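You operate a simulated robot arm through the tools that you are given. There is no shell and no other tool.

You run a simulated robot arm. Do the job below in one go: nothing can be reset, and whatever is moved stays where it is left.

## Task
Put things in order on the top of the white bench. At the end: the yellow lock stands on top of the grey lined stencil; the white lock stands where the red key stood; the red key stands where the orange cap stood; the orange cap stands on top of the blue panel; whatever was shut is shut again. Leave all else as you found it, and nothing knocked over.
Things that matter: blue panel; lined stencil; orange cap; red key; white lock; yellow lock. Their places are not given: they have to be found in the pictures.

Only the result counts: the job must be done as asked and must still hold three seconds after the hand-in. Knocking over, shifting, dropping, spilling or breaking anything else fails it. Lids that push on must go on centred and level and be pressed home; caps that screw on are set level and turned clockwise until they are tight.

## Robot
A 6-joint arm with a two-finger parallel gripper, fixed in place. Base frame: the origin is at the foot of the arm, x ahead of it, y to its left, z up; the work surface is at about z = 0. Units: m, degrees, N and s.
With the tool pointing down near the work surface it reaches from about 0.18 to 0.46 m from the base axis. Its first joint turns from -70.0 to 70.0 degrees. Payload 1.9 kg.
Tool frame: the origin (TCP) lies between the finger pads and is the grasp point; the fingertips stand 0.023 m ahead of it; z points along the fingers, y is the line along which they close. Largest opening 0.094 m; finger width 0.038, thickness 0.01; the body of the gripper, 0.054 by 0.096 m, starts 0.039 m behind the TCP.
Orientation is that of the tool frame in the base frame, as a unit quaternion [x, y, z, w]. With the fingers straight down and closing along the base's y, the tool's x points along the base's -x, its y along +y and its z along -z.

## Interface
- The arm moves only by the tool jog_arm. Its argument "increments" is one flat list of numbers, 7 for each row, row after row: the finger opening in m, from 0 to 0.094, then the shift along the base's x, y, z in units of 40 mm (1.0 is 40 mm), then the turn, a rotation vector about the base's x, y, z in units of 6 degrees (1.0 is 6 degrees). In form: [gripper, x, y, z, ax, ay, az, gripper, x, y, z, ax, ay, az, ...]. A call has 1 to 20 rows; each row shifts and turns the commanded pose from where the row before left it. A call with a number of a shift or a turn outside -1 to 1 is refused whole. Rows are played at 5 a second. More than 0.05 m and 8.6 degrees between two rows, or a gripper value outside its range, and nothing of the call is played. Where a pose cannot be reached the arm comes as near as it can. A force on the tool above 40 N (or 10 N above the force at the start of the call, whichever is more), or a blocked arm, ends the call early, and 0.2 s more pass. Each finger travels about 0.108 m/s and halts on what it meets, pressing with about 29 N; the grip force reading is that of the motor and also rises with nothing between the fingers. The clock runs only during rows and for 0.2 s after the last one: add rows that do not move to give the fingers time. It gives the time, the measured TCP pose, the force on the tool (base axes), the opening and the grip force at its end, in the units of the frame above (readings bear some noise), with the torque about the TCP (base axes, N m) and any sound that the robot's microphone picked up, and new pictures: "views" is both (left out), scene, wrist or none.
- Cameras (640 x 400 px; columns grow to the right, rows downward): "scene" is fixed at [0.0625, 0.3215, 0.4135]; the picture's right is [-0.67, -0.74, 0.00], its down [-0.48, 0.44, -0.76] and it looks along [0.56, -0.51, -0.65] (base axes); focal length 227 px, centre (320, 200). "wrist" rides on the gripper at [0.086, 0.016, -0.075] in the tool frame; the picture's right is [-0.18, 0.98, 0.00], its down [-0.58, -0.11, -0.81] and it looks along [-0.79, -0.15, 0.59] (tool axes); focal length 243 px, centre (320, 200).
- point_at(camera, pixels): there is no depth. For up to 12 entries [column, row, z] of the newest picture of that camera ("zoom" is the newest enlarged one), the place [x, y] in the base frame at which the ray of that pixel passes the height z, good to about 0.002 m. The clock stands still meanwhile.
- inspect(camera, box): a new picture of the part [left, top, right, bottom] of that camera's present view, enlarged. The clock stands still meanwhile.
- hand_in(): hands the job in; it is judged then, once.

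Open the gripper and draw the arm clear of the work before you hand the job in, unless the task says otherwise.

The tools are called by a JSON object that holds its "name" and its "arguments". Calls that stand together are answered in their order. jog_arm: Moves the arm, as the interface text tells. Its arguments: {"type":"object","properties":{"increments":{"type":"array"},"views":{"type":"string","enum":["both","scene","wrist","none"]}},"required":["increments"]} The other tools are called the same way: point_at (camera, pixels) gives the place at which the rays of pixels pass given heights; inspect (camera, box) takes an enlarged picture of a part of a camera's view; hand_in () hands the job in.

At the start:

```text
time: 0.0
tool_pos: [0.2551, -0.1447, 0.2661]
ee_rot: [0.001, 1.0, 0.0, 0.0]
force: [-0.7, -0.6, 0.2]
ft_torque: [0.0, -0.02, 0.02]
width: 0.094
finger_force: 0.0
```

scene: 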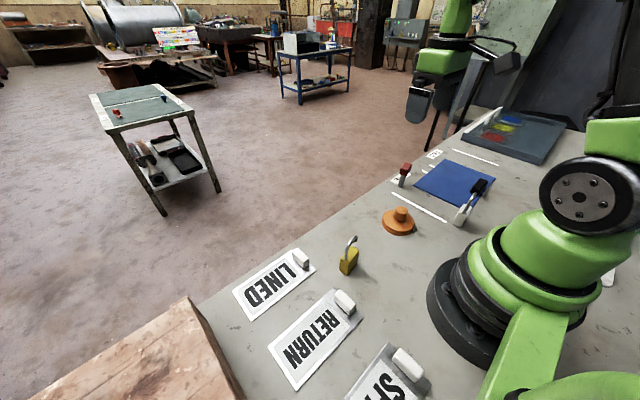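
wrist: 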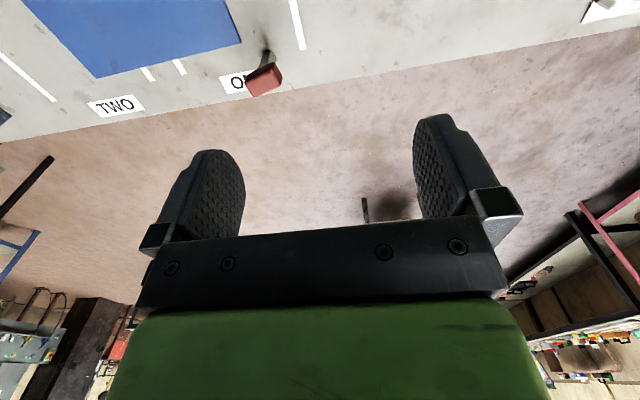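

The scene picture shows the stencils (LINED at about (275,283)), the yellow lock at (348,257), the orange cap at (398,220), a red item at (404,175), and a white/black item at (470,203). I enlarge these areas first.

{"name": "inspect", "arguments": {"camera": "scene", "box": [360, 130, 560, 255]}}

{"name": "inspect", "arguments": {"camera": "scene", "box": [200, 220, 440, 400]}}

{"name": "inspect", "arguments": {"camera": "wrist", "box": [0, 0, 320, 150]}}

```text
3.20 times, centred on (460, 192) of scene
```

zoom: 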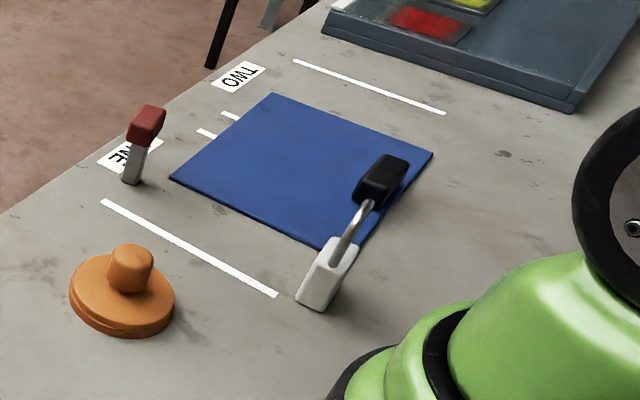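

```text
2.22 times, centred on (320, 310) of scene
```

zoom: 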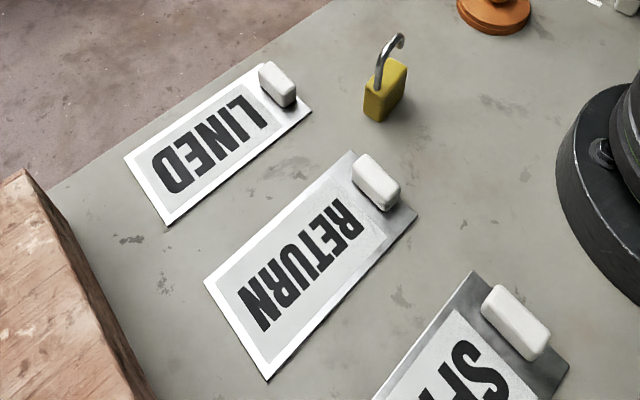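

```text
2.00 times, centred on (160, 75) of wrist
```

zoom: 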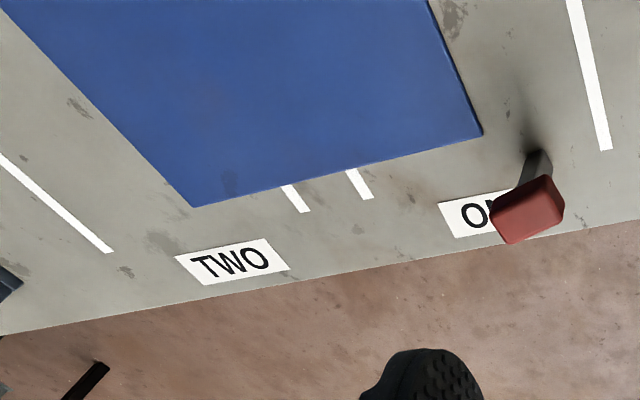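

I measure the places on the table of the things seen in the scene picture.

{"name": "point_at", "arguments": {"camera": "scene", "pixels": [[345, 273, 0], [398, 226, 0], [401, 186, 0], [460, 223, 0], [444, 159, 0], [495, 177.5, 0], [465, 207.5, 0], [413, 186, 0], [247, 279, 0], [298, 249, 0], [316, 269, 0], [255, 321, 0]]}}

{"name": "point_at", "arguments": {"camera": "scene", "pixels": [[276, 346, 0], [332, 288, 0], [361, 318, 0], [296, 391, 0], [378, 343, 0], [430, 385, 0], [480, 185, 0.05], [200, 300, 0.05], [560, 135, 0], [460, 135, 0], [540, 165, 0], [510, 110, 0]]}}

```text
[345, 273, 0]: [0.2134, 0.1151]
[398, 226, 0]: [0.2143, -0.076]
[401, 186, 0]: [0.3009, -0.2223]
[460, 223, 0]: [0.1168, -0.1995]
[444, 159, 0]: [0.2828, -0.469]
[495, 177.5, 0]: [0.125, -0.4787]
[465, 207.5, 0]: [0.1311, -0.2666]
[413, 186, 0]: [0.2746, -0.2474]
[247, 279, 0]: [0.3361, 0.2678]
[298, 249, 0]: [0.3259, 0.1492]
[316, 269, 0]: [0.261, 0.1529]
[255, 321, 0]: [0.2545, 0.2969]
```

```text
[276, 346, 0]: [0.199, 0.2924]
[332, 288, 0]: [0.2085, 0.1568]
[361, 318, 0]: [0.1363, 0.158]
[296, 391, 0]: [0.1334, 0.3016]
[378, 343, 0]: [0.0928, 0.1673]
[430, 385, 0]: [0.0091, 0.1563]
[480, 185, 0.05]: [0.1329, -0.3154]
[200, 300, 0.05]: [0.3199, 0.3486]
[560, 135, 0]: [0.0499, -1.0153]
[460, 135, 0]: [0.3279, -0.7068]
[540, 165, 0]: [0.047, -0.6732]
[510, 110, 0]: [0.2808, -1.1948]
```

The white lock stands near (0.117,-0.20), with a black thing behind it at about scene (480,185). I turn the gripper to look along -y and get a closer view of the lock, the panel and the key.

{"name": "jog_arm", "arguments": {"increments": [0.094, -0.09, 0.16, 0, 0, 0, -1, 0.094, -0.09, 0.16, 0, 0, 0, -1, 0.094, -0.09, 0.16, 0, 0, 0, -1, 0.094, -0.09, 0.16, 0, 0, 0, -1, 0.094, -0.09, 0.16, 0, 0, 0, -1, 0.094, -0.09, 0.16, 0, 0, 0, -1, 0.094, -0.09, 0.16, 0, 0, 0, -1, 0.094, -0.09, 0.16, 0, 0, 0, -1, 0.094, -0.09, 0.16, 0, 0, 0, -1, 0.094, -0.09, 0.16, 0, 0, 0, -1, 0.094, -0.09, 0.16, 0, 0, 0, -1, 0.094, -0.09, 0.16, 0, 0, 0, -1, 0.094, -0.09, 0.16, 0, 0, 0, -1, 0.094, -0.09, 0.16, 0, 0, 0, -1, 0.094, -0.09, 0.16, 0, 0, 0, -1]}}

```text
time: 3.2
tool_pos: [0.2011, -0.0498, 0.2664]
ee_rot: [0.708, 0.706, -0.002, 0.001]
force: [-0.4, 0.1, 0.4]
ft_torque: [0.0, 0.04, -0.03]
width: 0.0941
finger_force: 0.1
```

scene: 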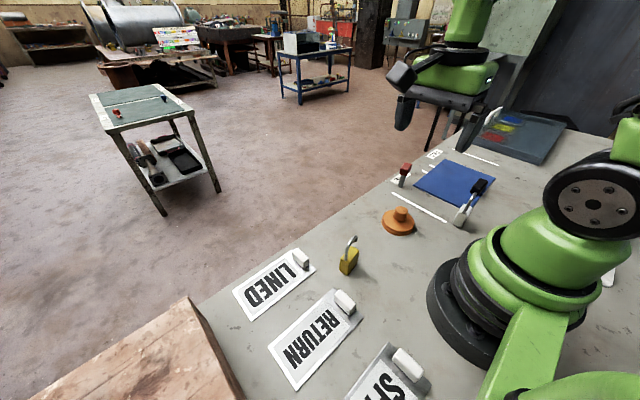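
wrist: 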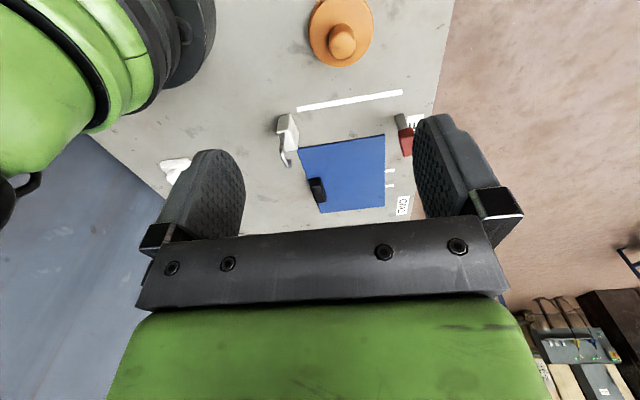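

{"name": "inspect", "arguments": {"camera": "wrist", "box": [240, 80, 440, 220]}}

{"name": "inspect", "arguments": {"camera": "wrist", "box": [140, 100, 340, 220]}}

```text
2.86 times, centred on (340, 150) of wrist
```

zoom: 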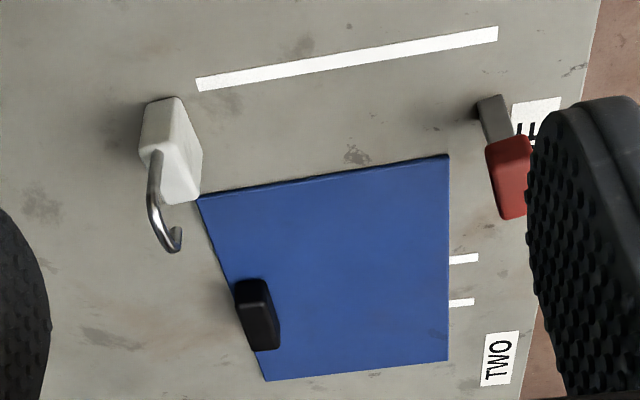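

```text
3.20 times, centred on (240, 160) of wrist
```

zoom: 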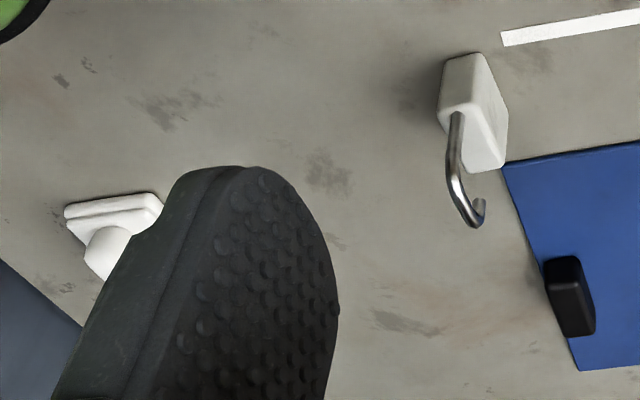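

The blue panel carries a black handle near its robot-side edge, and the white lock is open with a J-shaped shackle. I measure these from the wrist picture and enlarge the orange cap.

{"name": "point_at", "arguments": {"camera": "wrist", "pixels": [[297.3, 149, 0], [384.8, 134.2, 0], [384.4, 206.4, 0], [301.1, 213.4, 0], [379.5, 117, 0], [279, 127, 0], [297, 150, 0], [341, 30, 0.02], [342, 40, 0.05], [316, 190, 0.02]]}}

{"name": "inspect", "arguments": {"camera": "wrist", "box": [280, 0, 420, 90]}}

{"name": "inspect", "arguments": {"camera": "scene", "box": [365, 150, 445, 250]}}

```text
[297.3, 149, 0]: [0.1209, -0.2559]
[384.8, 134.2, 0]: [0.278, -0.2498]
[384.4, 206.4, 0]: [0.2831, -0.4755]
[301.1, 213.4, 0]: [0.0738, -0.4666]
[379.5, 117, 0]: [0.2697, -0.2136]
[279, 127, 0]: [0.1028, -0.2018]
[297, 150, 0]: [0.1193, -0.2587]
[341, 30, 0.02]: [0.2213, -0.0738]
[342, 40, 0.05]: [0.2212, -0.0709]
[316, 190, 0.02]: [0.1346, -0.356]
```

```text
4.44 times, centred on (350, 45) of wrist
```

zoom: 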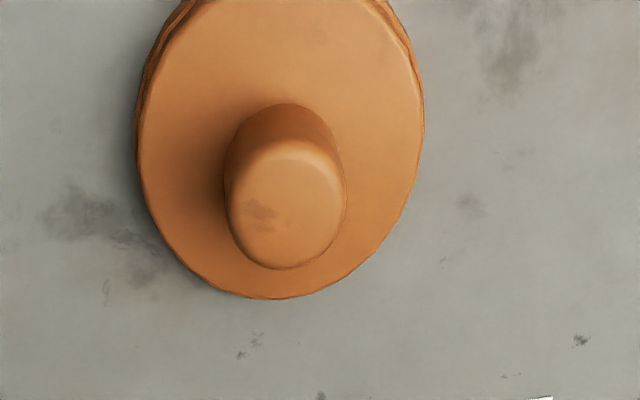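

```text
4.00 times, centred on (405, 200) of scene
```

zoom: 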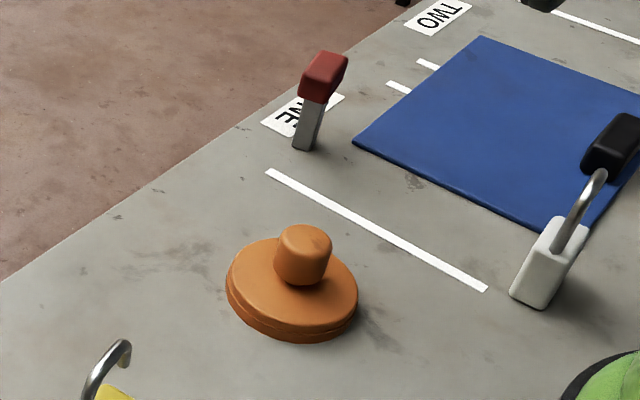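

The orange cap is a disc of about 75 mm with a 28 mm knob. I triangulate the knob top with both cameras.

{"name": "point_at", "arguments": {"camera": "scene", "pixels": [[401.5, 210, 0.03], [401.5, 210, 0.04], [401.5, 210, 0.05], [401.5, 210, 0.06], [398, 221, 0.01], [398, 221, 0.02], [398, 223, 0]]}}

{"name": "point_at", "arguments": {"camera": "wrist", "pixels": [[342.1, 46.1, 0.03], [342.1, 46.1, 0.04], [342.1, 46.1, 0.05], [342.1, 46.1, 0.06], [321.1, 213.4, 0]]}}

```text
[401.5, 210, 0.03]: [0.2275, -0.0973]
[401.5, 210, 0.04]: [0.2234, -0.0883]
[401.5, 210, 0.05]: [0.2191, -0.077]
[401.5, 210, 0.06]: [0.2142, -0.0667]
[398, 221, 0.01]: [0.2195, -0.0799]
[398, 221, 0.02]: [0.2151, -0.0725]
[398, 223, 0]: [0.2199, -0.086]
```

```text
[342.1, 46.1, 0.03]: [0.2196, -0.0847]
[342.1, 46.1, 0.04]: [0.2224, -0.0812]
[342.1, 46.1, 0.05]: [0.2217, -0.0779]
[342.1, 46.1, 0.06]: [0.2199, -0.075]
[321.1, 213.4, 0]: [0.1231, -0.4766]
```

The knob top is at about (0.221,-0.078,0.05). I go down above it to z = 0.12 and check the alignment between the fingers.

{"name": "jog_arm", "arguments": {"increments": [0.094, 0.122, -0.175, -0.91, 0, 0, 0, 0.094, 0.122, -0.175, -0.91, 0, 0, 0, 0.094, 0.122, -0.175, -0.91, 0, 0, 0, 0.094, 0.122, -0.175, -0.91, 0, 0, 0]}}

```text
time: 4.2
tool_pos: [0.2182, -0.0794, 0.1198]
ee_rot: [0.708, 0.707, -0.001, 0.0]
force: [-0.6, -0.1, 0.3]
ft_torque: [-0.01, 0.0, 0.0]
width: 0.094
finger_force: 0.0
```

scene: 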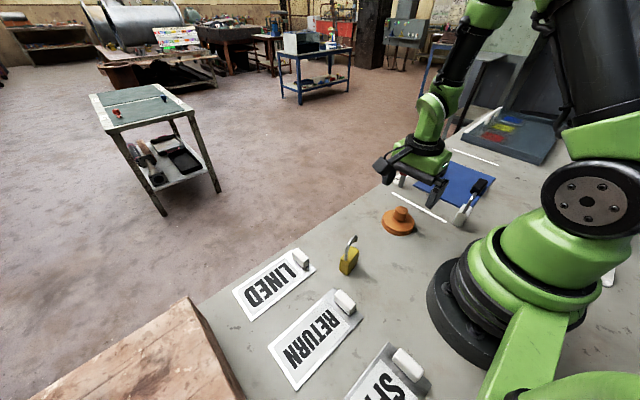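
wrist: 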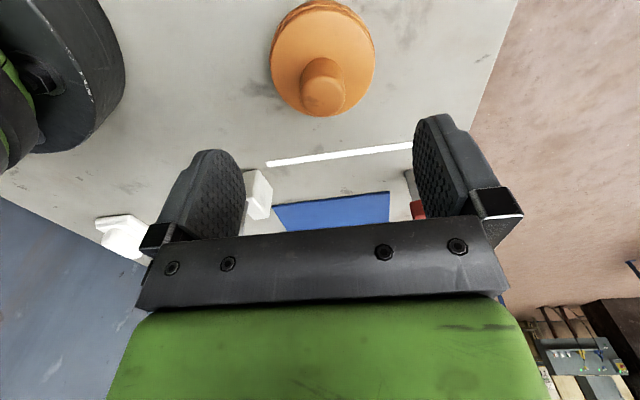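

The knob top sits at wrist (324,96), the disc spans columns 270-376. I measure it from here.

{"name": "point_at", "arguments": {"camera": "wrist", "pixels": [[324, 96, 0.05], [324, 96, 0.045], [324, 116, 0.016], [270, 50, 0.016], [376, 45, 0.016], [324, 2, 0.016], [324, 117, 0.0]]}}

{"name": "inspect", "arguments": {"camera": "wrist", "box": [250, 0, 400, 130]}}

{"name": "inspect", "arguments": {"camera": "scene", "box": [375, 195, 425, 245]}}

```text
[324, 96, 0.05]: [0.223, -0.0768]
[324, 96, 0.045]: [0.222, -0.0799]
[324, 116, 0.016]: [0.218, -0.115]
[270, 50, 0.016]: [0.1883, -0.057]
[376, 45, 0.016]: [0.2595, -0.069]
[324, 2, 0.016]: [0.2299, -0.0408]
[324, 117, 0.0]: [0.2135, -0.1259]
```

```text
3.08 times, centred on (325, 65) of wrist
```

zoom: 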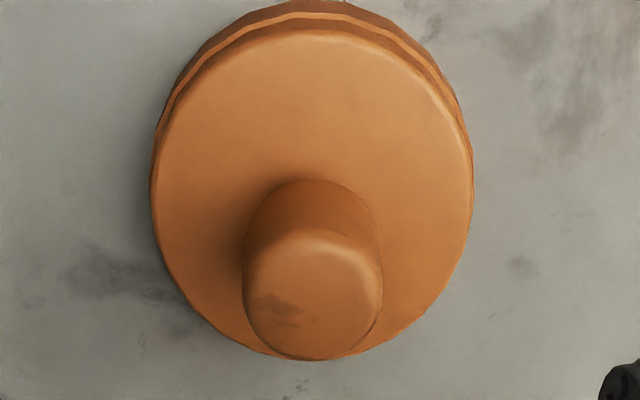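

```text
8.00 times, centred on (400, 220) of scene
```

zoom: 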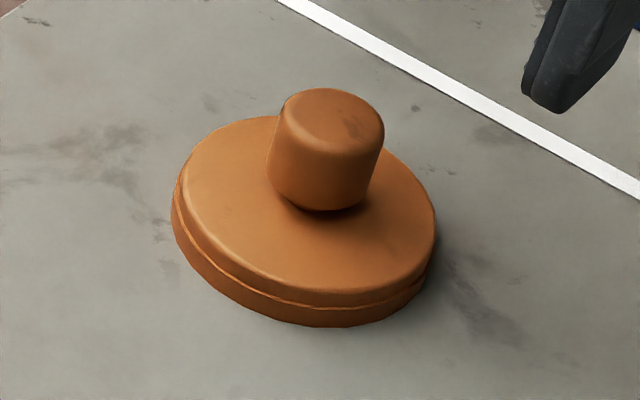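

The cap centre comes out at about (0.2225,-0.078), its disc about 17-20 mm thick. I centre over the knob, lower to z = 0.048 so the tips stay above the disc, and look again.

{"name": "jog_arm", "arguments": {"increments": [0.094, 0.1, 0.04, -0.6, 0, 0, 0, 0.094, 0, 0, -0.6, 0, 0, 0, 0.094, 0, 0, -0.6, 0, 0, 0, 0.094, 0, 0, 0, 0, 0, 0]}}

```text
time: 5.2
tool_pos: [0.2263, -0.0764, 0.0475]
ee_rot: [0.707, 0.708, 0.001, 0.0]
force: [-0.3, 0.5, 0.4]
ft_torque: [0.0, -0.02, 0.01]
width: 0.0941
finger_force: 0.1
```

scene: 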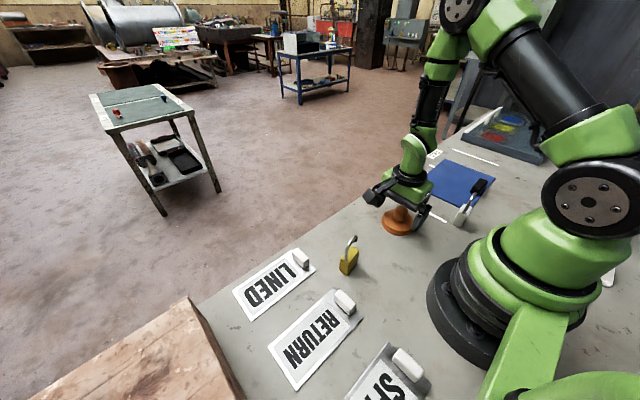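
wrist: 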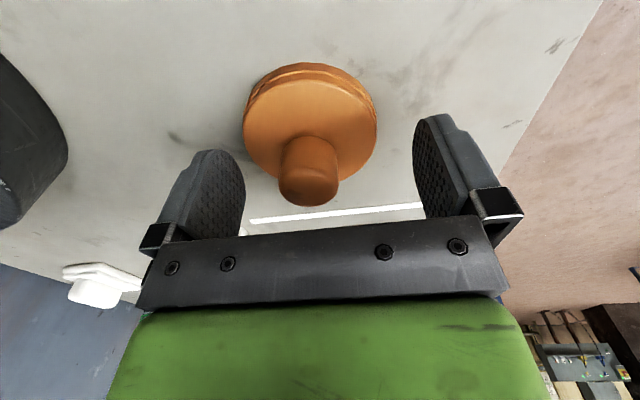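

The knob now shows at column 309, a bit left of the finger centre (320). I measure its offset before closing.

{"name": "point_at", "arguments": {"camera": "wrist", "pixels": [[309, 190, 0.05], [309, 185, 0.05], [243, 122, 0.016], [378, 118, 0.016], [320, 181, 0.0475]]}}

{"name": "inspect", "arguments": {"camera": "scene", "box": [350, 150, 450, 250]}}

```text
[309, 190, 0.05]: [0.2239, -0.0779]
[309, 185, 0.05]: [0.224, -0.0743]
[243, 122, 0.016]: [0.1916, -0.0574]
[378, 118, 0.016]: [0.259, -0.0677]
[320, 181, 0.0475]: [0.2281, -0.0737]
```

```text
4.00 times, centred on (400, 200) of scene
```

zoom: 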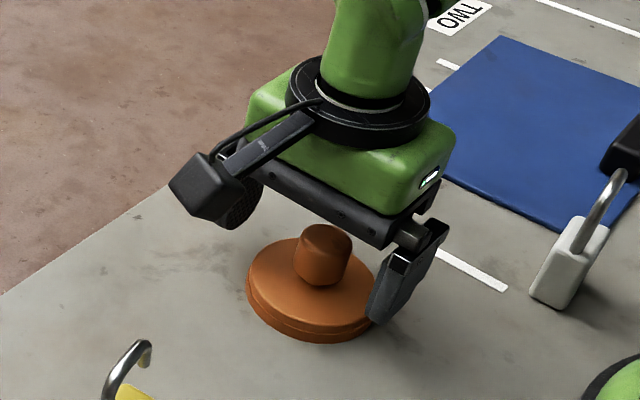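

The knob is about 4 mm to -x of the finger centre, so I shift by that and close on the knob.

{"name": "jog_arm", "arguments": {"increments": [0.094, -0.1, -0.05, 0, 0, 0, 0, 0.06, 0, 0, 0, 0, 0, 0, 0.04, 0, 0, 0, 0, 0, 0, 0.02, 0, 0, 0, 0, 0, 0, 0.0, 0, 0, 0, 0, 0, 0, 0.0, 0, 0, 0, 0, 0, 0]}}

```text
time: 6.6
tool_pos: [0.2223, -0.0769, 0.0484]
ee_rot: [0.708, 0.706, 0.0, 0.0]
force: [0.7, -0.3, 0.2]
ft_torque: [0.03, -0.03, -0.01]
width: 0.0286
finger_force: 29.6
```

scene: 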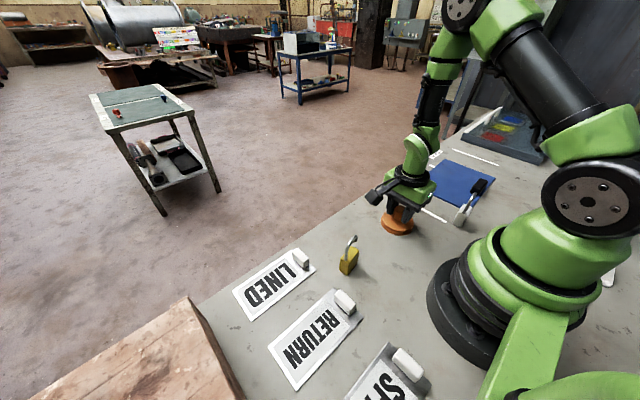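
wrist: 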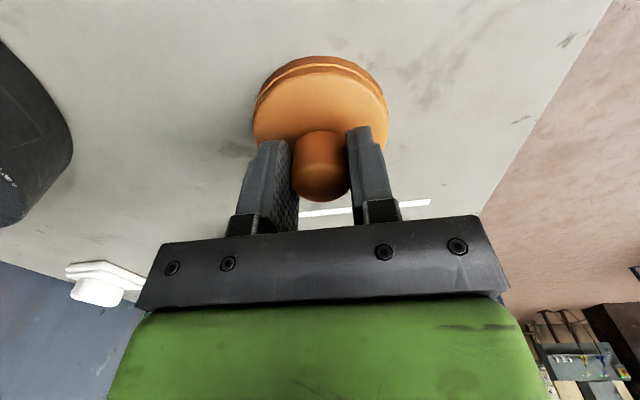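

The knob is held at a width of 28.6 mm. I lift a little to see what is under the cap.

{"name": "jog_arm", "arguments": {"increments": [0.0, 0, 0, 0.25, 0, 0, 0, 0.0, 0, 0, 0.5, 0, 0, 0, 0.0, 0, 0, 0.5, 0, 0, 0, 0.0, 0, 0, 0.5, 0, 0, 0, 0.0, 0, 0, 0.0, 0, 0, 0]}}

```text
time: 7.8
tool_pos: [0.2202, -0.0757, 0.1184]
ee_rot: [0.707, 0.707, -0.001, 0.001]
force: [0.5, 0.2, -2.1]
ft_torque: [0.01, 0.0, 0.02]
width: 0.0286
finger_force: 29.9
```

scene: 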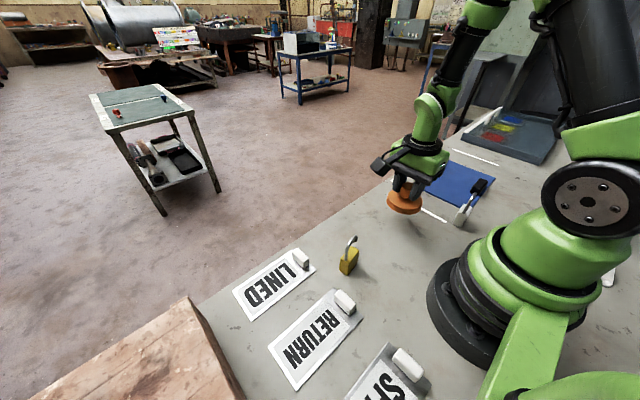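
wrist: 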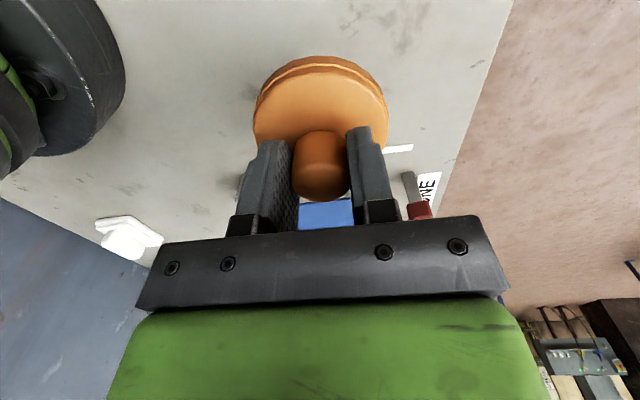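

The cap came off cleanly and the table beneath is bare. I raise it and travel toward the panel, stopping partway for a view of the panel and its handle.

{"name": "jog_arm", "arguments": {"increments": [0.0, 0, 0, 0.75, 0, 0, 0, 0.0, 0, -0.5, 0.5, 0, 0, 0, 0.0, 0, -1.0, 0, 0, 0, 0, 0.0, 0, -1.0, 0, 0, 0, 0, 0.0, 0, -0.5, 0, 0, 0, 0, 0.0, 0, 0, 0.0, 0, 0, 0]}}

```text
time: 9.2
tool_pos: [0.2195, -0.1984, 0.1713]
ee_rot: [0.707, 0.707, 0.0, 0.0]
force: [-0.6, 0.4, -1.8]
ft_torque: [-0.02, 0.04, 0.0]
width: 0.0283
finger_force: 29.2
```

scene: 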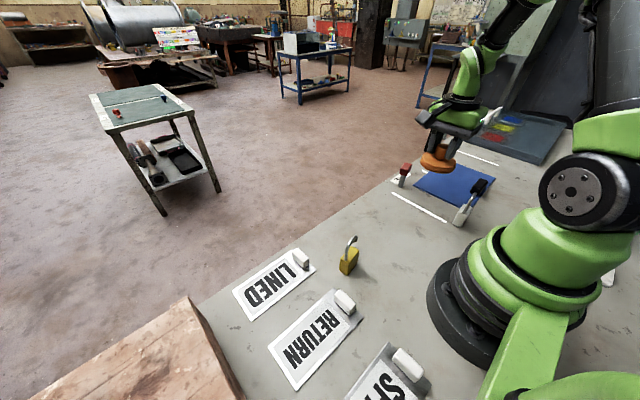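
wrist: 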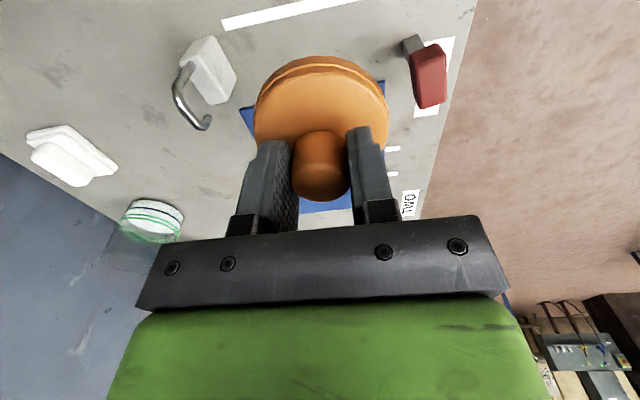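

From here the white lock (205,70) and the red key (428,75) are well seen. I enlarge both for their places and shapes.

{"name": "inspect", "arguments": {"camera": "wrist", "box": [150, 10, 270, 140]}}

{"name": "inspect", "arguments": {"camera": "wrist", "box": [370, 20, 470, 120]}}

{"name": "point_at", "arguments": {"camera": "wrist", "pixels": [[402, 40, 0], [418, 37, 0], [428, 75, 0.07], [428, 75, 0.06], [238, 106, 0], [210, 40, 0.0], [190, 45, 0.0]]}}

```text
3.08 times, centred on (210, 75) of wrist
```

zoom: 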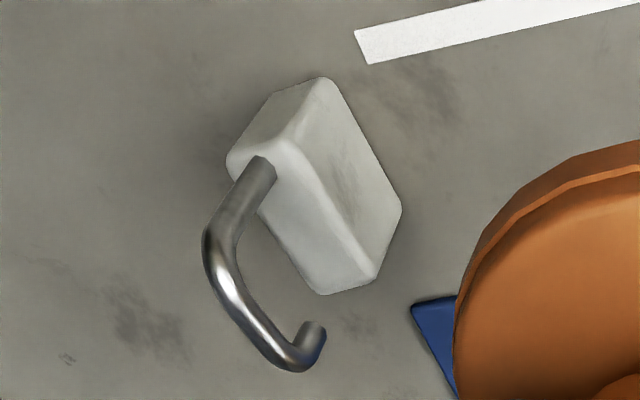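

```text
4.00 times, centred on (420, 70) of wrist
```

zoom: 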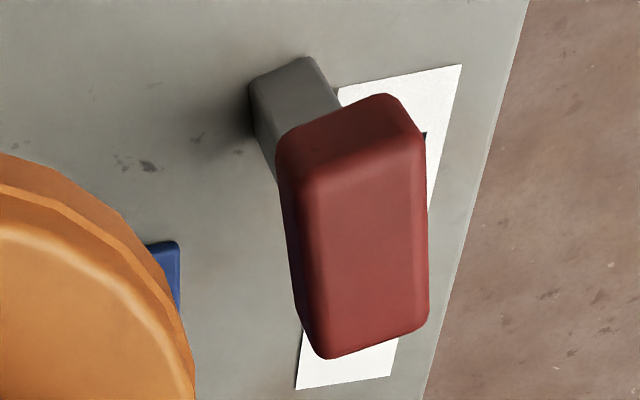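

```text
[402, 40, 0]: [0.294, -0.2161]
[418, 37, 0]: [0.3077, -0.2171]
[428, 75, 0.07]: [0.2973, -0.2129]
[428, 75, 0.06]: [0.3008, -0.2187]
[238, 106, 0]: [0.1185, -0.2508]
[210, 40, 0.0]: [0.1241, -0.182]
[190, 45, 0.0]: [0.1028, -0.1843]
```

The cap is still firmly held. I carry it on to above the free middle of the blue panel at about (0.222,-0.355).

{"name": "jog_arm", "arguments": {"increments": [0.0, 0.05, -0.9875, 0, 0, 0, 0, 0.0, 0, -0.9875, 0, 0, 0, 0, 0.0, 0, -0.9875, 0, 0, 0, 0, 0.0, 0, -0.9875, 0, 0, 0, 0, 0.0, 0, 0, -0.5, 0, 0, 0, 0.0, 0, 0, 0.0, 0, 0, 0]}}

```text
time: 10.6
tool_pos: [0.2224, -0.3544, 0.1515]
ee_rot: [0.707, 0.707, 0.0, 0.0]
force: [-0.2, -0.3, -1.4]
ft_torque: [-0.01, 0.01, 0.02]
width: 0.0283
finger_force: 29.3
```

scene: 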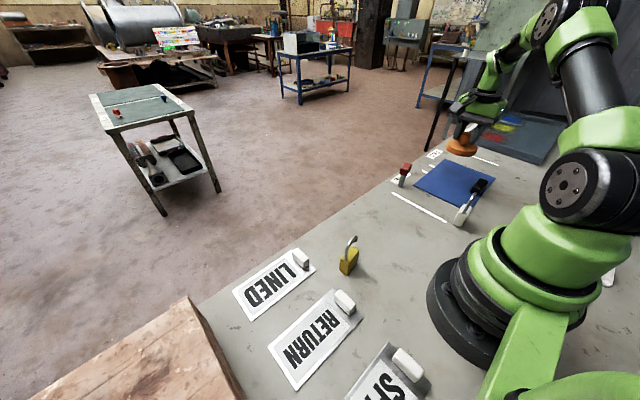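
wrist: 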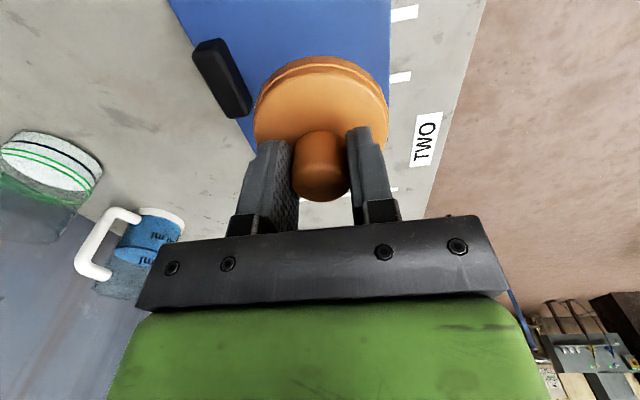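

The panel lies below with its black handle at wrist (222,78). I check the handle's place against the landing spot.

{"name": "point_at", "arguments": {"camera": "wrist", "pixels": [[195, 45, 0.01], [222, 40, 0.02], [250, 100, 0.02], [235, 118, 0.02], [390, 5, 0.0], [390, 100, 0], [190, 35, 0], [250, 148, 0]]}}

{"name": "inspect", "arguments": {"camera": "wrist", "box": [160, 0, 420, 160]}}

{"name": "inspect", "arguments": {"camera": "scene", "box": [400, 120, 520, 230]}}

```text
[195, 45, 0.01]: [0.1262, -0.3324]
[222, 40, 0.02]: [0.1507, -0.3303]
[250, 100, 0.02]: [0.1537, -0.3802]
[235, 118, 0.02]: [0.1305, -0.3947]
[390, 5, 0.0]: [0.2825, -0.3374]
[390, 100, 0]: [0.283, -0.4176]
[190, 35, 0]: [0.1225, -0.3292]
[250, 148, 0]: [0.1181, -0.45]
```

```text
2.46 times, centred on (290, 80) of wrist
```

zoom: 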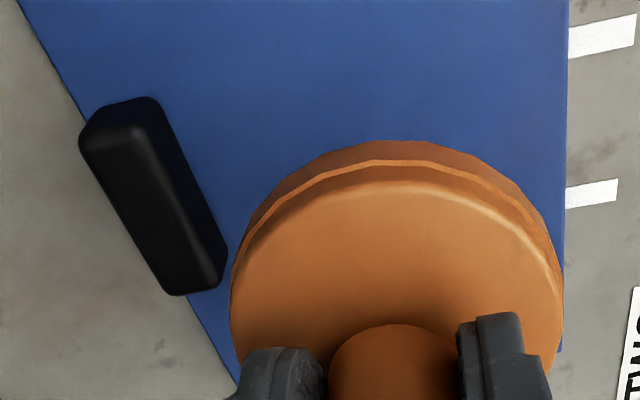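

```text
3.64 times, centred on (460, 175) of scene
```

zoom: 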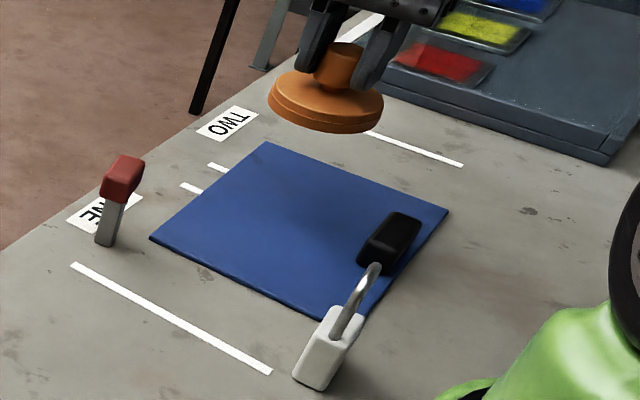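

The landing spot clears the handle (x up to 0.152) by over 30 mm. I lower most of the way.

{"name": "jog_arm", "arguments": {"increments": [0.0, 0, 0, -0.575, 0, 0, 0, 0.0, 0, 0, -0.575, 0, 0, 0, 0.0, 0, 0, -0.575, 0, 0, 0, 0.0, 0, 0, -0.575, 0, 0, 0, 0.0, 0, 0, 0.0, 0, 0, 0]}}

{"name": "inspect", "arguments": {"camera": "scene", "box": [420, 120, 520, 210]}}

```text
time: 11.8
tool_pos: [0.2234, -0.3569, 0.0578]
ee_rot: [0.708, 0.707, -0.001, 0.0]
force: [-0.5, -0.3, -1.9]
ft_torque: [-0.02, 0.03, 0.0]
width: 0.0285
finger_force: 28.2
```

scene: 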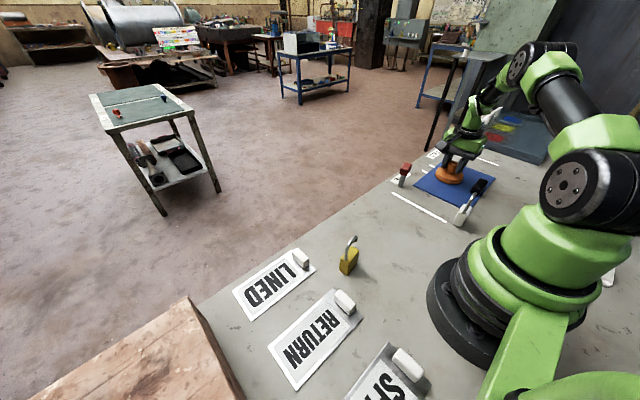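
wrist: 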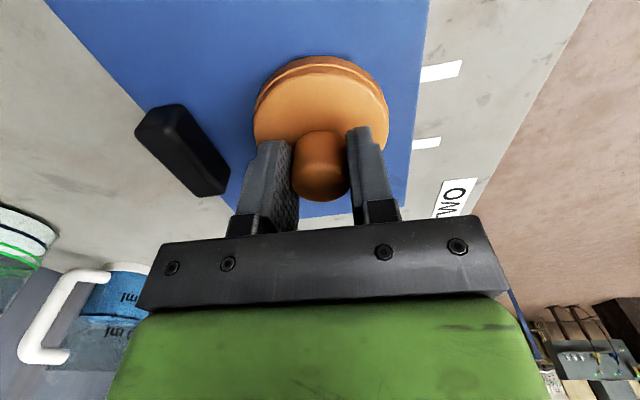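

```text
4.44 times, centred on (470, 165) of scene
```

zoom: 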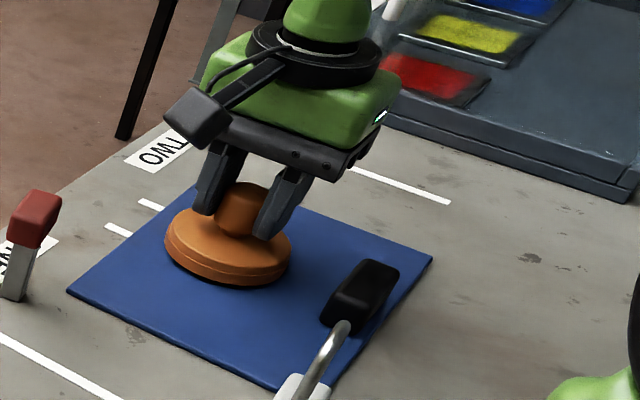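

The cap hovers level a few millimetres above the panel, well inside its edges. I lower in small steps and watch for the contact force.

{"name": "jog_arm", "arguments": {"increments": [0.0, 0, 0, -0.05, 0, 0, 0, 0.0, 0, 0, -0.05, 0, 0, 0, 0.0, 0, 0, 0.0, 0, 0, 0], "views": "none"}}

```text
time: 12.6
tool_pos: [0.2229, -0.3565, 0.0541]
ee_rot: [0.708, 0.706, 0.0, 0.002]
force: [-1.7, 5.3, 19.8]
ft_torque: [0.28, 0.06, -0.18]
width: 0.0282
finger_force: 29.3
```

Contact shows at 20 N, so the cap rests on the panel. I ease off a touch, open the fingers to 55 mm and rise.

{"name": "jog_arm", "arguments": {"increments": [0.0, 0, 0, 0.03, 0, 0, 0, 0.02, 0, 0, 0, 0, 0, 0, 0.055, 0, 0, 0, 0, 0, 0, 0.055, 0, 0, 0.0, 0, 0, 0, 0.055, 0, 0, 0.25, 0, 0, 0, 0.055, 0, 0, 0.75, 0, 0, 0, 0.055, 0, 0, 1, 0, 0, 0, 0.055, 0, 0.5, 1, 0, 0, 0]}}

{"name": "inspect", "arguments": {"camera": "scene", "box": [400, 120, 520, 230]}}

```text
time: 14.4
tool_pos: [0.2242, -0.3341, 0.1743]
ee_rot: [0.708, 0.707, -0.001, 0.001]
force: [-0.9, 1.1, -0.8]
ft_torque: [0.01, -0.02, -0.02]
width: 0.0551
finger_force: 0.1
```

scene: 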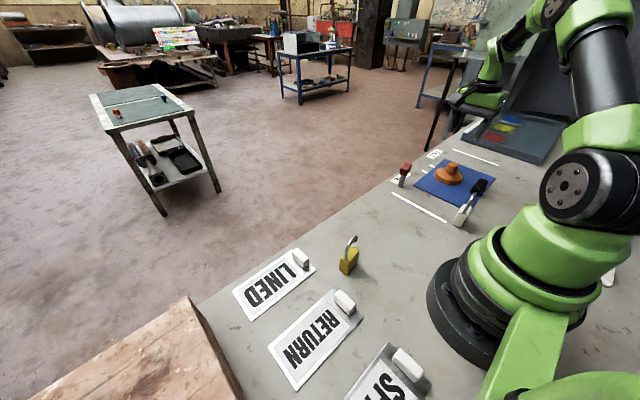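
wrist: 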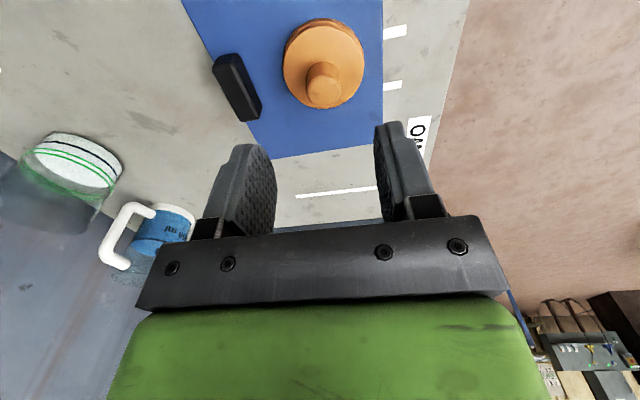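

```text
3.64 times, centred on (460, 175) of scene
```

zoom: 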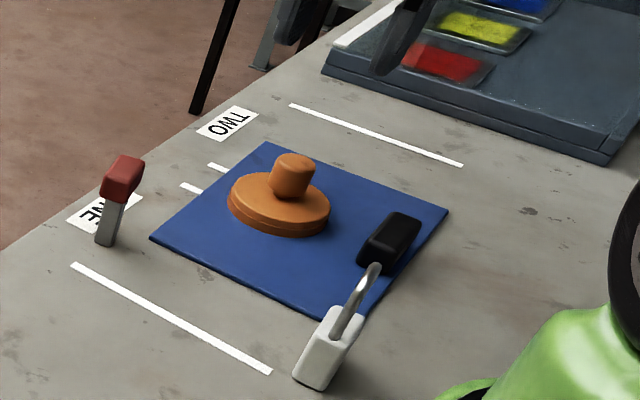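

The orange cap stands on the blue panel, clear of the handle. Now I move to look at the red key from the +y side.

{"name": "jog_arm", "arguments": {"increments": [0.094, 0.3225, 0.8125, 0.108, 0, 0, 0, 0.094, 0.3225, 0.8125, 0.108, 0, 0, 0, 0.094, 0.3225, 0.8125, 0.108, 0, 0, 0, 0.094, 0.3225, 0.8125, 0.108, 0, 0, 0, 0.094, 0.3225, 0.8125, 0.108, 0, 0, 0, 0.094, 0.3225, 0.8125, 0.108, 0, 0, 0]}}

{"name": "inspect", "arguments": {"camera": "wrist", "box": [250, 50, 410, 200]}}

```text
time: 15.8
tool_pos: [0.3004, -0.1413, 0.2003]
ee_rot: [0.708, 0.707, -0.001, 0.002]
force: [-0.6, -0.8, -0.2]
ft_torque: [0.0, 0.01, 0.02]
width: 0.0941
finger_force: 0.1
```

scene: 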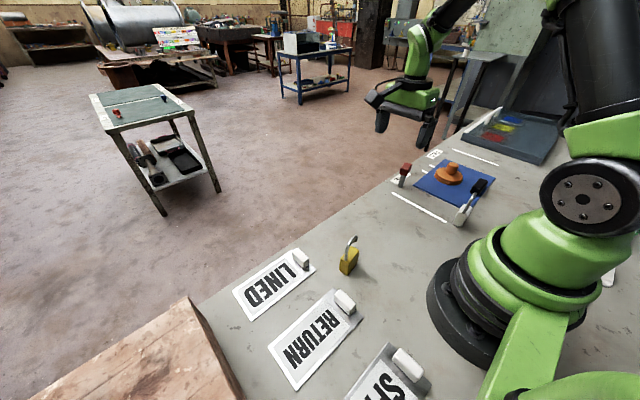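
wrist: 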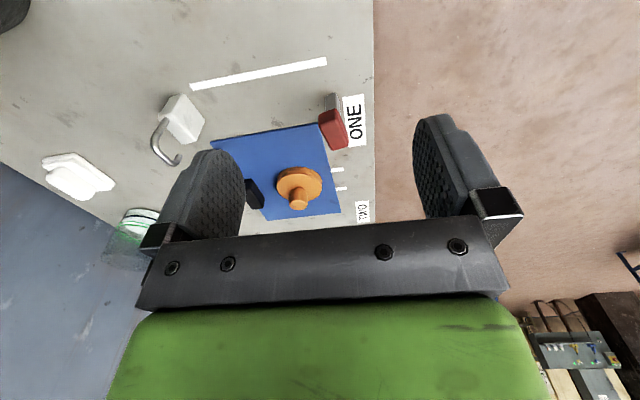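

```text
2.67 times, centred on (330, 125) of wrist
```

zoom: 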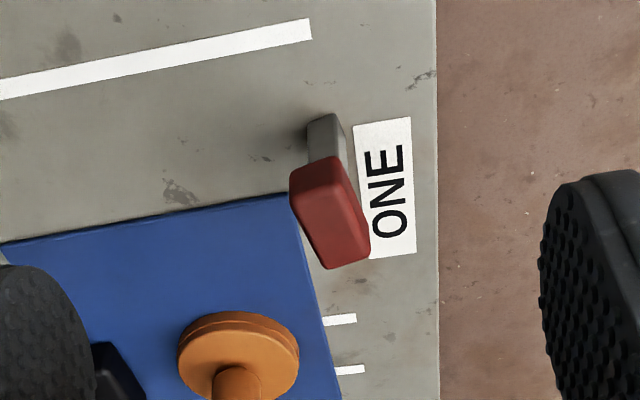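

The red key stands with its blade down at wrist (331,99), head above. I enlarge the scene view of it and triangulate its base and head.

{"name": "inspect", "arguments": {"camera": "scene", "box": [385, 155, 425, 195]}}

{"name": "inspect", "arguments": {"camera": "wrist", "box": [305, 80, 365, 160]}}

{"name": "point_at", "arguments": {"camera": "wrist", "pixels": [[330.75, 98.75, 0], [326, 98, 0], [335.6, 93, 0], [338, 108, 0], [320, 123, 0.05], [334, 118, 0.05], [326, 150, 0.07], [348, 143, 0.07]]}}

```text
10.00 times, centred on (405, 175) of scene
```

zoom: 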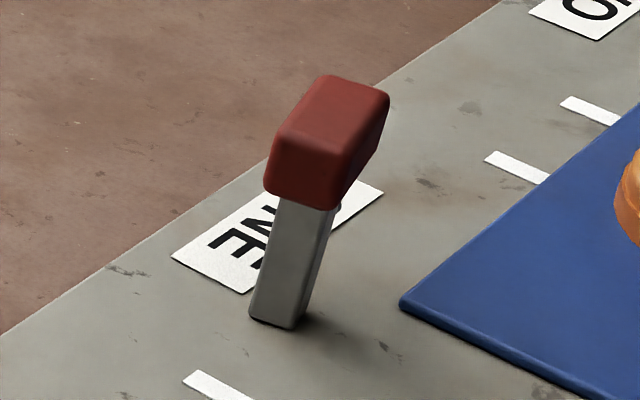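

```text
5.00 times, centred on (335, 120) of wrist
```

zoom: 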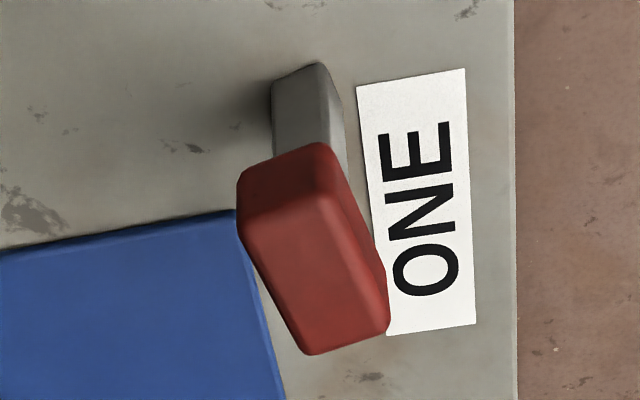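

```text
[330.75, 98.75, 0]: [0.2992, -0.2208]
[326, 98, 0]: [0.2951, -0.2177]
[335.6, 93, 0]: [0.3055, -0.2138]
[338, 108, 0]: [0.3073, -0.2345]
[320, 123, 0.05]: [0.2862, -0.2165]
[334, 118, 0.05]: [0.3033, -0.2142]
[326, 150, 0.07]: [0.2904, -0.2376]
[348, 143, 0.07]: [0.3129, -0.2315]
```

I triangulate the head's top corners from both cameras to find its height, size and turn.

{"name": "point_at", "arguments": {"camera": "scene", "pixels": [[405.5, 162.5, 0.06], [405.5, 162.5, 0.07], [412, 164.2, 0.06], [412, 164.2, 0.07], [407.7, 170.2, 0.06], [407.7, 170.2, 0.07], [401, 168.3, 0.06], [401, 168.3, 0.07], [398.2, 187, 0], [402.5, 188, 0], [406, 182.5, 0]]}}

{"name": "point_at", "arguments": {"camera": "wrist", "pixels": [[348.6, 145, 0.06], [348.6, 145, 0.07], [333, 151, 0.06], [333, 151, 0.07], [319, 124, 0.06], [319, 124, 0.07], [334.6, 118, 0.06], [334.6, 118, 0.07], [325.4, 97, 0], [335, 92.6, 0], [339.6, 102, 0]]}}

```text
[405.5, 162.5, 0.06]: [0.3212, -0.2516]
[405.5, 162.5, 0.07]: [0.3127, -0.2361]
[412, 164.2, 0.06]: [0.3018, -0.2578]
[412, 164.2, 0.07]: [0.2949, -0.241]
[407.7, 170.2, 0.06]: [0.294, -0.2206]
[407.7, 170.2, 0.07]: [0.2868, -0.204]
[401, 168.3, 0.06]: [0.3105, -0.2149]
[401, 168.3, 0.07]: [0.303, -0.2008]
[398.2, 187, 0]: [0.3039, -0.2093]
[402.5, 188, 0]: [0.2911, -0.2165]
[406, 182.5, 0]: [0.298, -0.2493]
```

```text
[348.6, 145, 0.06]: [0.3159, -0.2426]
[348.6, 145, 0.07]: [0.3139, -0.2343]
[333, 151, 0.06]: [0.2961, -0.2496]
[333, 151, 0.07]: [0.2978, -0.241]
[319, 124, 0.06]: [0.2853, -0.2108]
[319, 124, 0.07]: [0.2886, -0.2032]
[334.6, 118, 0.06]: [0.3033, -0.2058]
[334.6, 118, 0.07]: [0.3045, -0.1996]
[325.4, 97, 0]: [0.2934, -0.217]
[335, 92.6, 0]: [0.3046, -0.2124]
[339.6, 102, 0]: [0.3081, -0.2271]
```

Both cameras agree at z = 0.07: head centre (0.300,-0.220), 18 by 38 mm, turned about +15 degrees; blade base at about (0.3005,-0.221). I turn the gripper +15 degrees and go above the key.

{"name": "jog_arm", "arguments": {"increments": [0.094, 0.005, -0.67, -0.5, 0, 0, 0.8333, 0.094, 0.005, -0.67, -0.5, 0, 0, 0.8333, 0.094, 0, -0.67, -0.5, 0, 0, 0.8333, 0.094, 0, 0, 0, 0, 0, 0]}}

{"name": "inspect", "arguments": {"camera": "wrist", "box": [240, 50, 420, 210]}}

```text
time: 16.8
tool_pos: [0.3014, -0.22, 0.1416]
ee_rot: [0.609, 0.793, 0.0, 0.001]
force: [-0.2, -0.7, -0.2]
ft_torque: [0.0, 0.0, 0.03]
width: 0.0938
finger_force: 0.0
```

scene: 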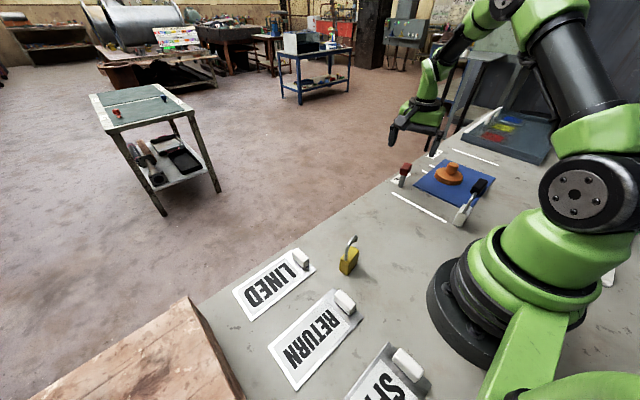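
wrist: 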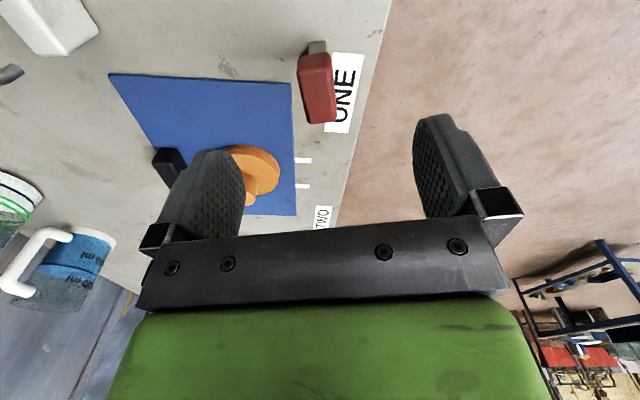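

```text
2.50 times, centred on (330, 130) of wrist
```

zoom: 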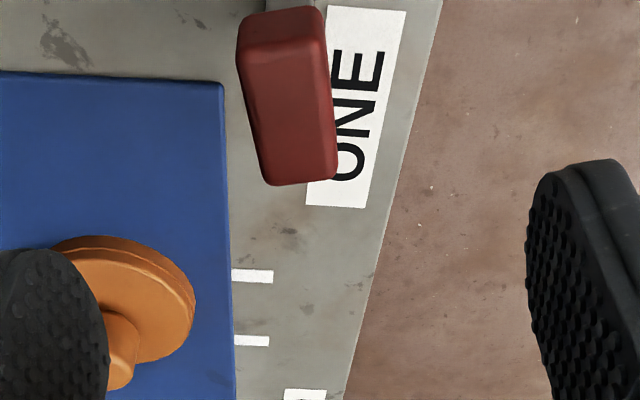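

I enlarge the key's head from this nearer view to refine its centre and turn.

{"name": "inspect", "arguments": {"camera": "wrist", "box": [285, 35, 350, 130]}}

```text
4.21 times, centred on (318, 82) of wrist
```

zoom: 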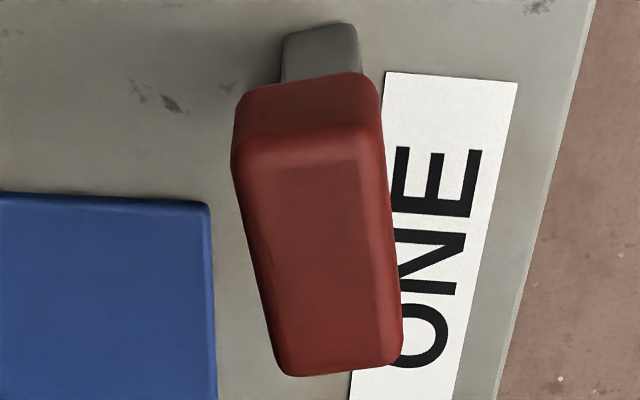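

The head's top corners in the zoom are about (233,160), (382,140), (402,360) and (280,372); I convert them at z = 0.07.

{"name": "point_at", "arguments": {"camera": "zoom", "pixels": [[233, 160, 0.07], [382, 140, 0.07], [402, 360, 0.07], [280, 372, 0.07], [282, 38, 0], [355, 25, 0], [320, 30, 0]]}}

{"name": "point_at", "arguments": {"camera": "wrist", "pixels": [[320, 181, 0.1416], [320, 181, 0.07], [318, 82, 0.07]]}}

```text
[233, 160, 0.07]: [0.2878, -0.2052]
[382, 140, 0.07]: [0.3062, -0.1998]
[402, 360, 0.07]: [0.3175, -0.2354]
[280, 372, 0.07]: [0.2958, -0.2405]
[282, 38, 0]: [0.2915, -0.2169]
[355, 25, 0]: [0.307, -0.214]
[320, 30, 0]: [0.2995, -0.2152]
```

```text
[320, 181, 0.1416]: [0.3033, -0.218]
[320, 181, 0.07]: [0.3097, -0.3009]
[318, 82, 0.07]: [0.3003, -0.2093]
```

The head centre is (0.301,-0.220) at +15 degrees, matching the tool. I lower to z = 0.057 with fingers open and check the centring.

{"name": "jog_arm", "arguments": {"increments": [0.094, 0.01, 0, -0.68, 0, 0, 0, 0.094, 0, 0, -0.69, 0, 0, 0, 0.094, 0, 0, -0.69, 0, 0, 0, 0.094, 0, 0, 0, 0, 0, 0]}}

{"name": "inspect", "arguments": {"camera": "wrist", "box": [220, 80, 440, 220]}}

{"name": "inspect", "arguments": {"camera": "scene", "box": [365, 120, 445, 210]}}

```text
time: 17.8
tool_pos: [0.3036, -0.2206, 0.0559]
ee_rot: [0.61, 0.792, 0.0, 0.001]
force: [-0.8, -0.6, -0.3]
ft_torque: [0.0, -0.02, 0.03]
width: 0.0941
finger_force: 0.1
```

scene: 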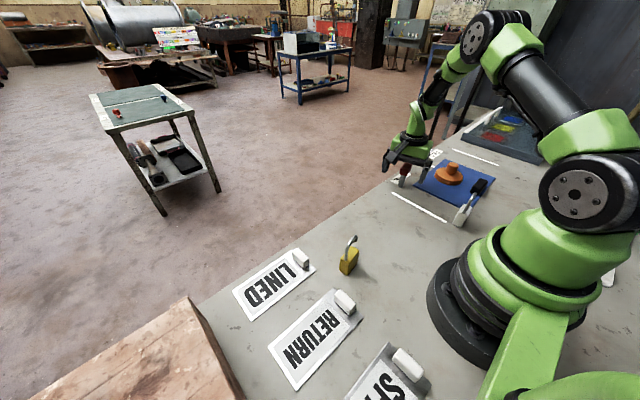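
wrist: 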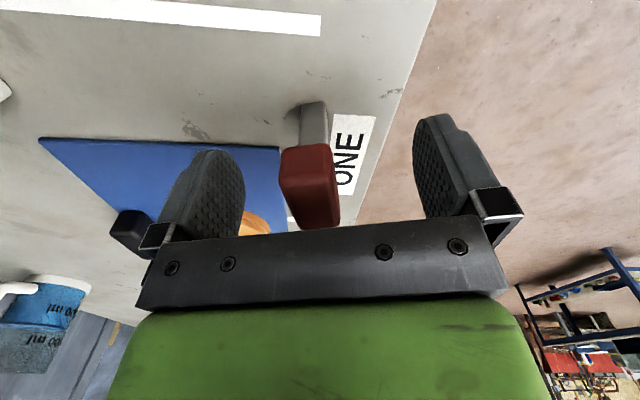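

```text
2.86 times, centred on (330, 150) of wrist
```

zoom: 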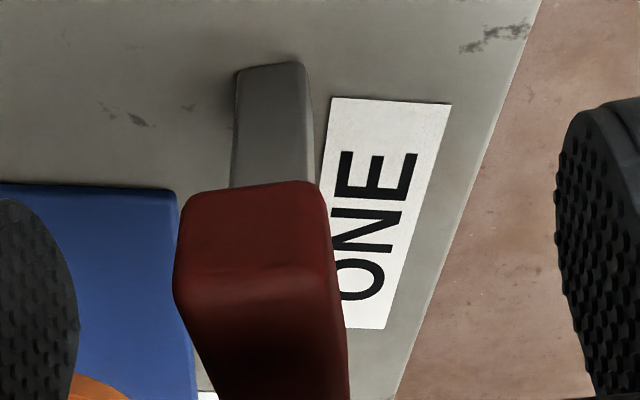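

```text
4.44 times, centred on (405, 165) of scene
```

zoom: 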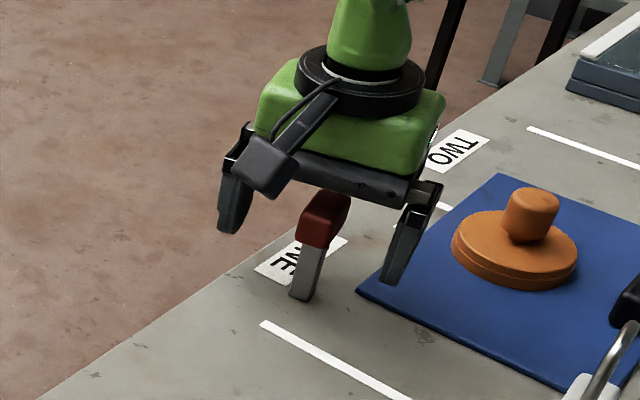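

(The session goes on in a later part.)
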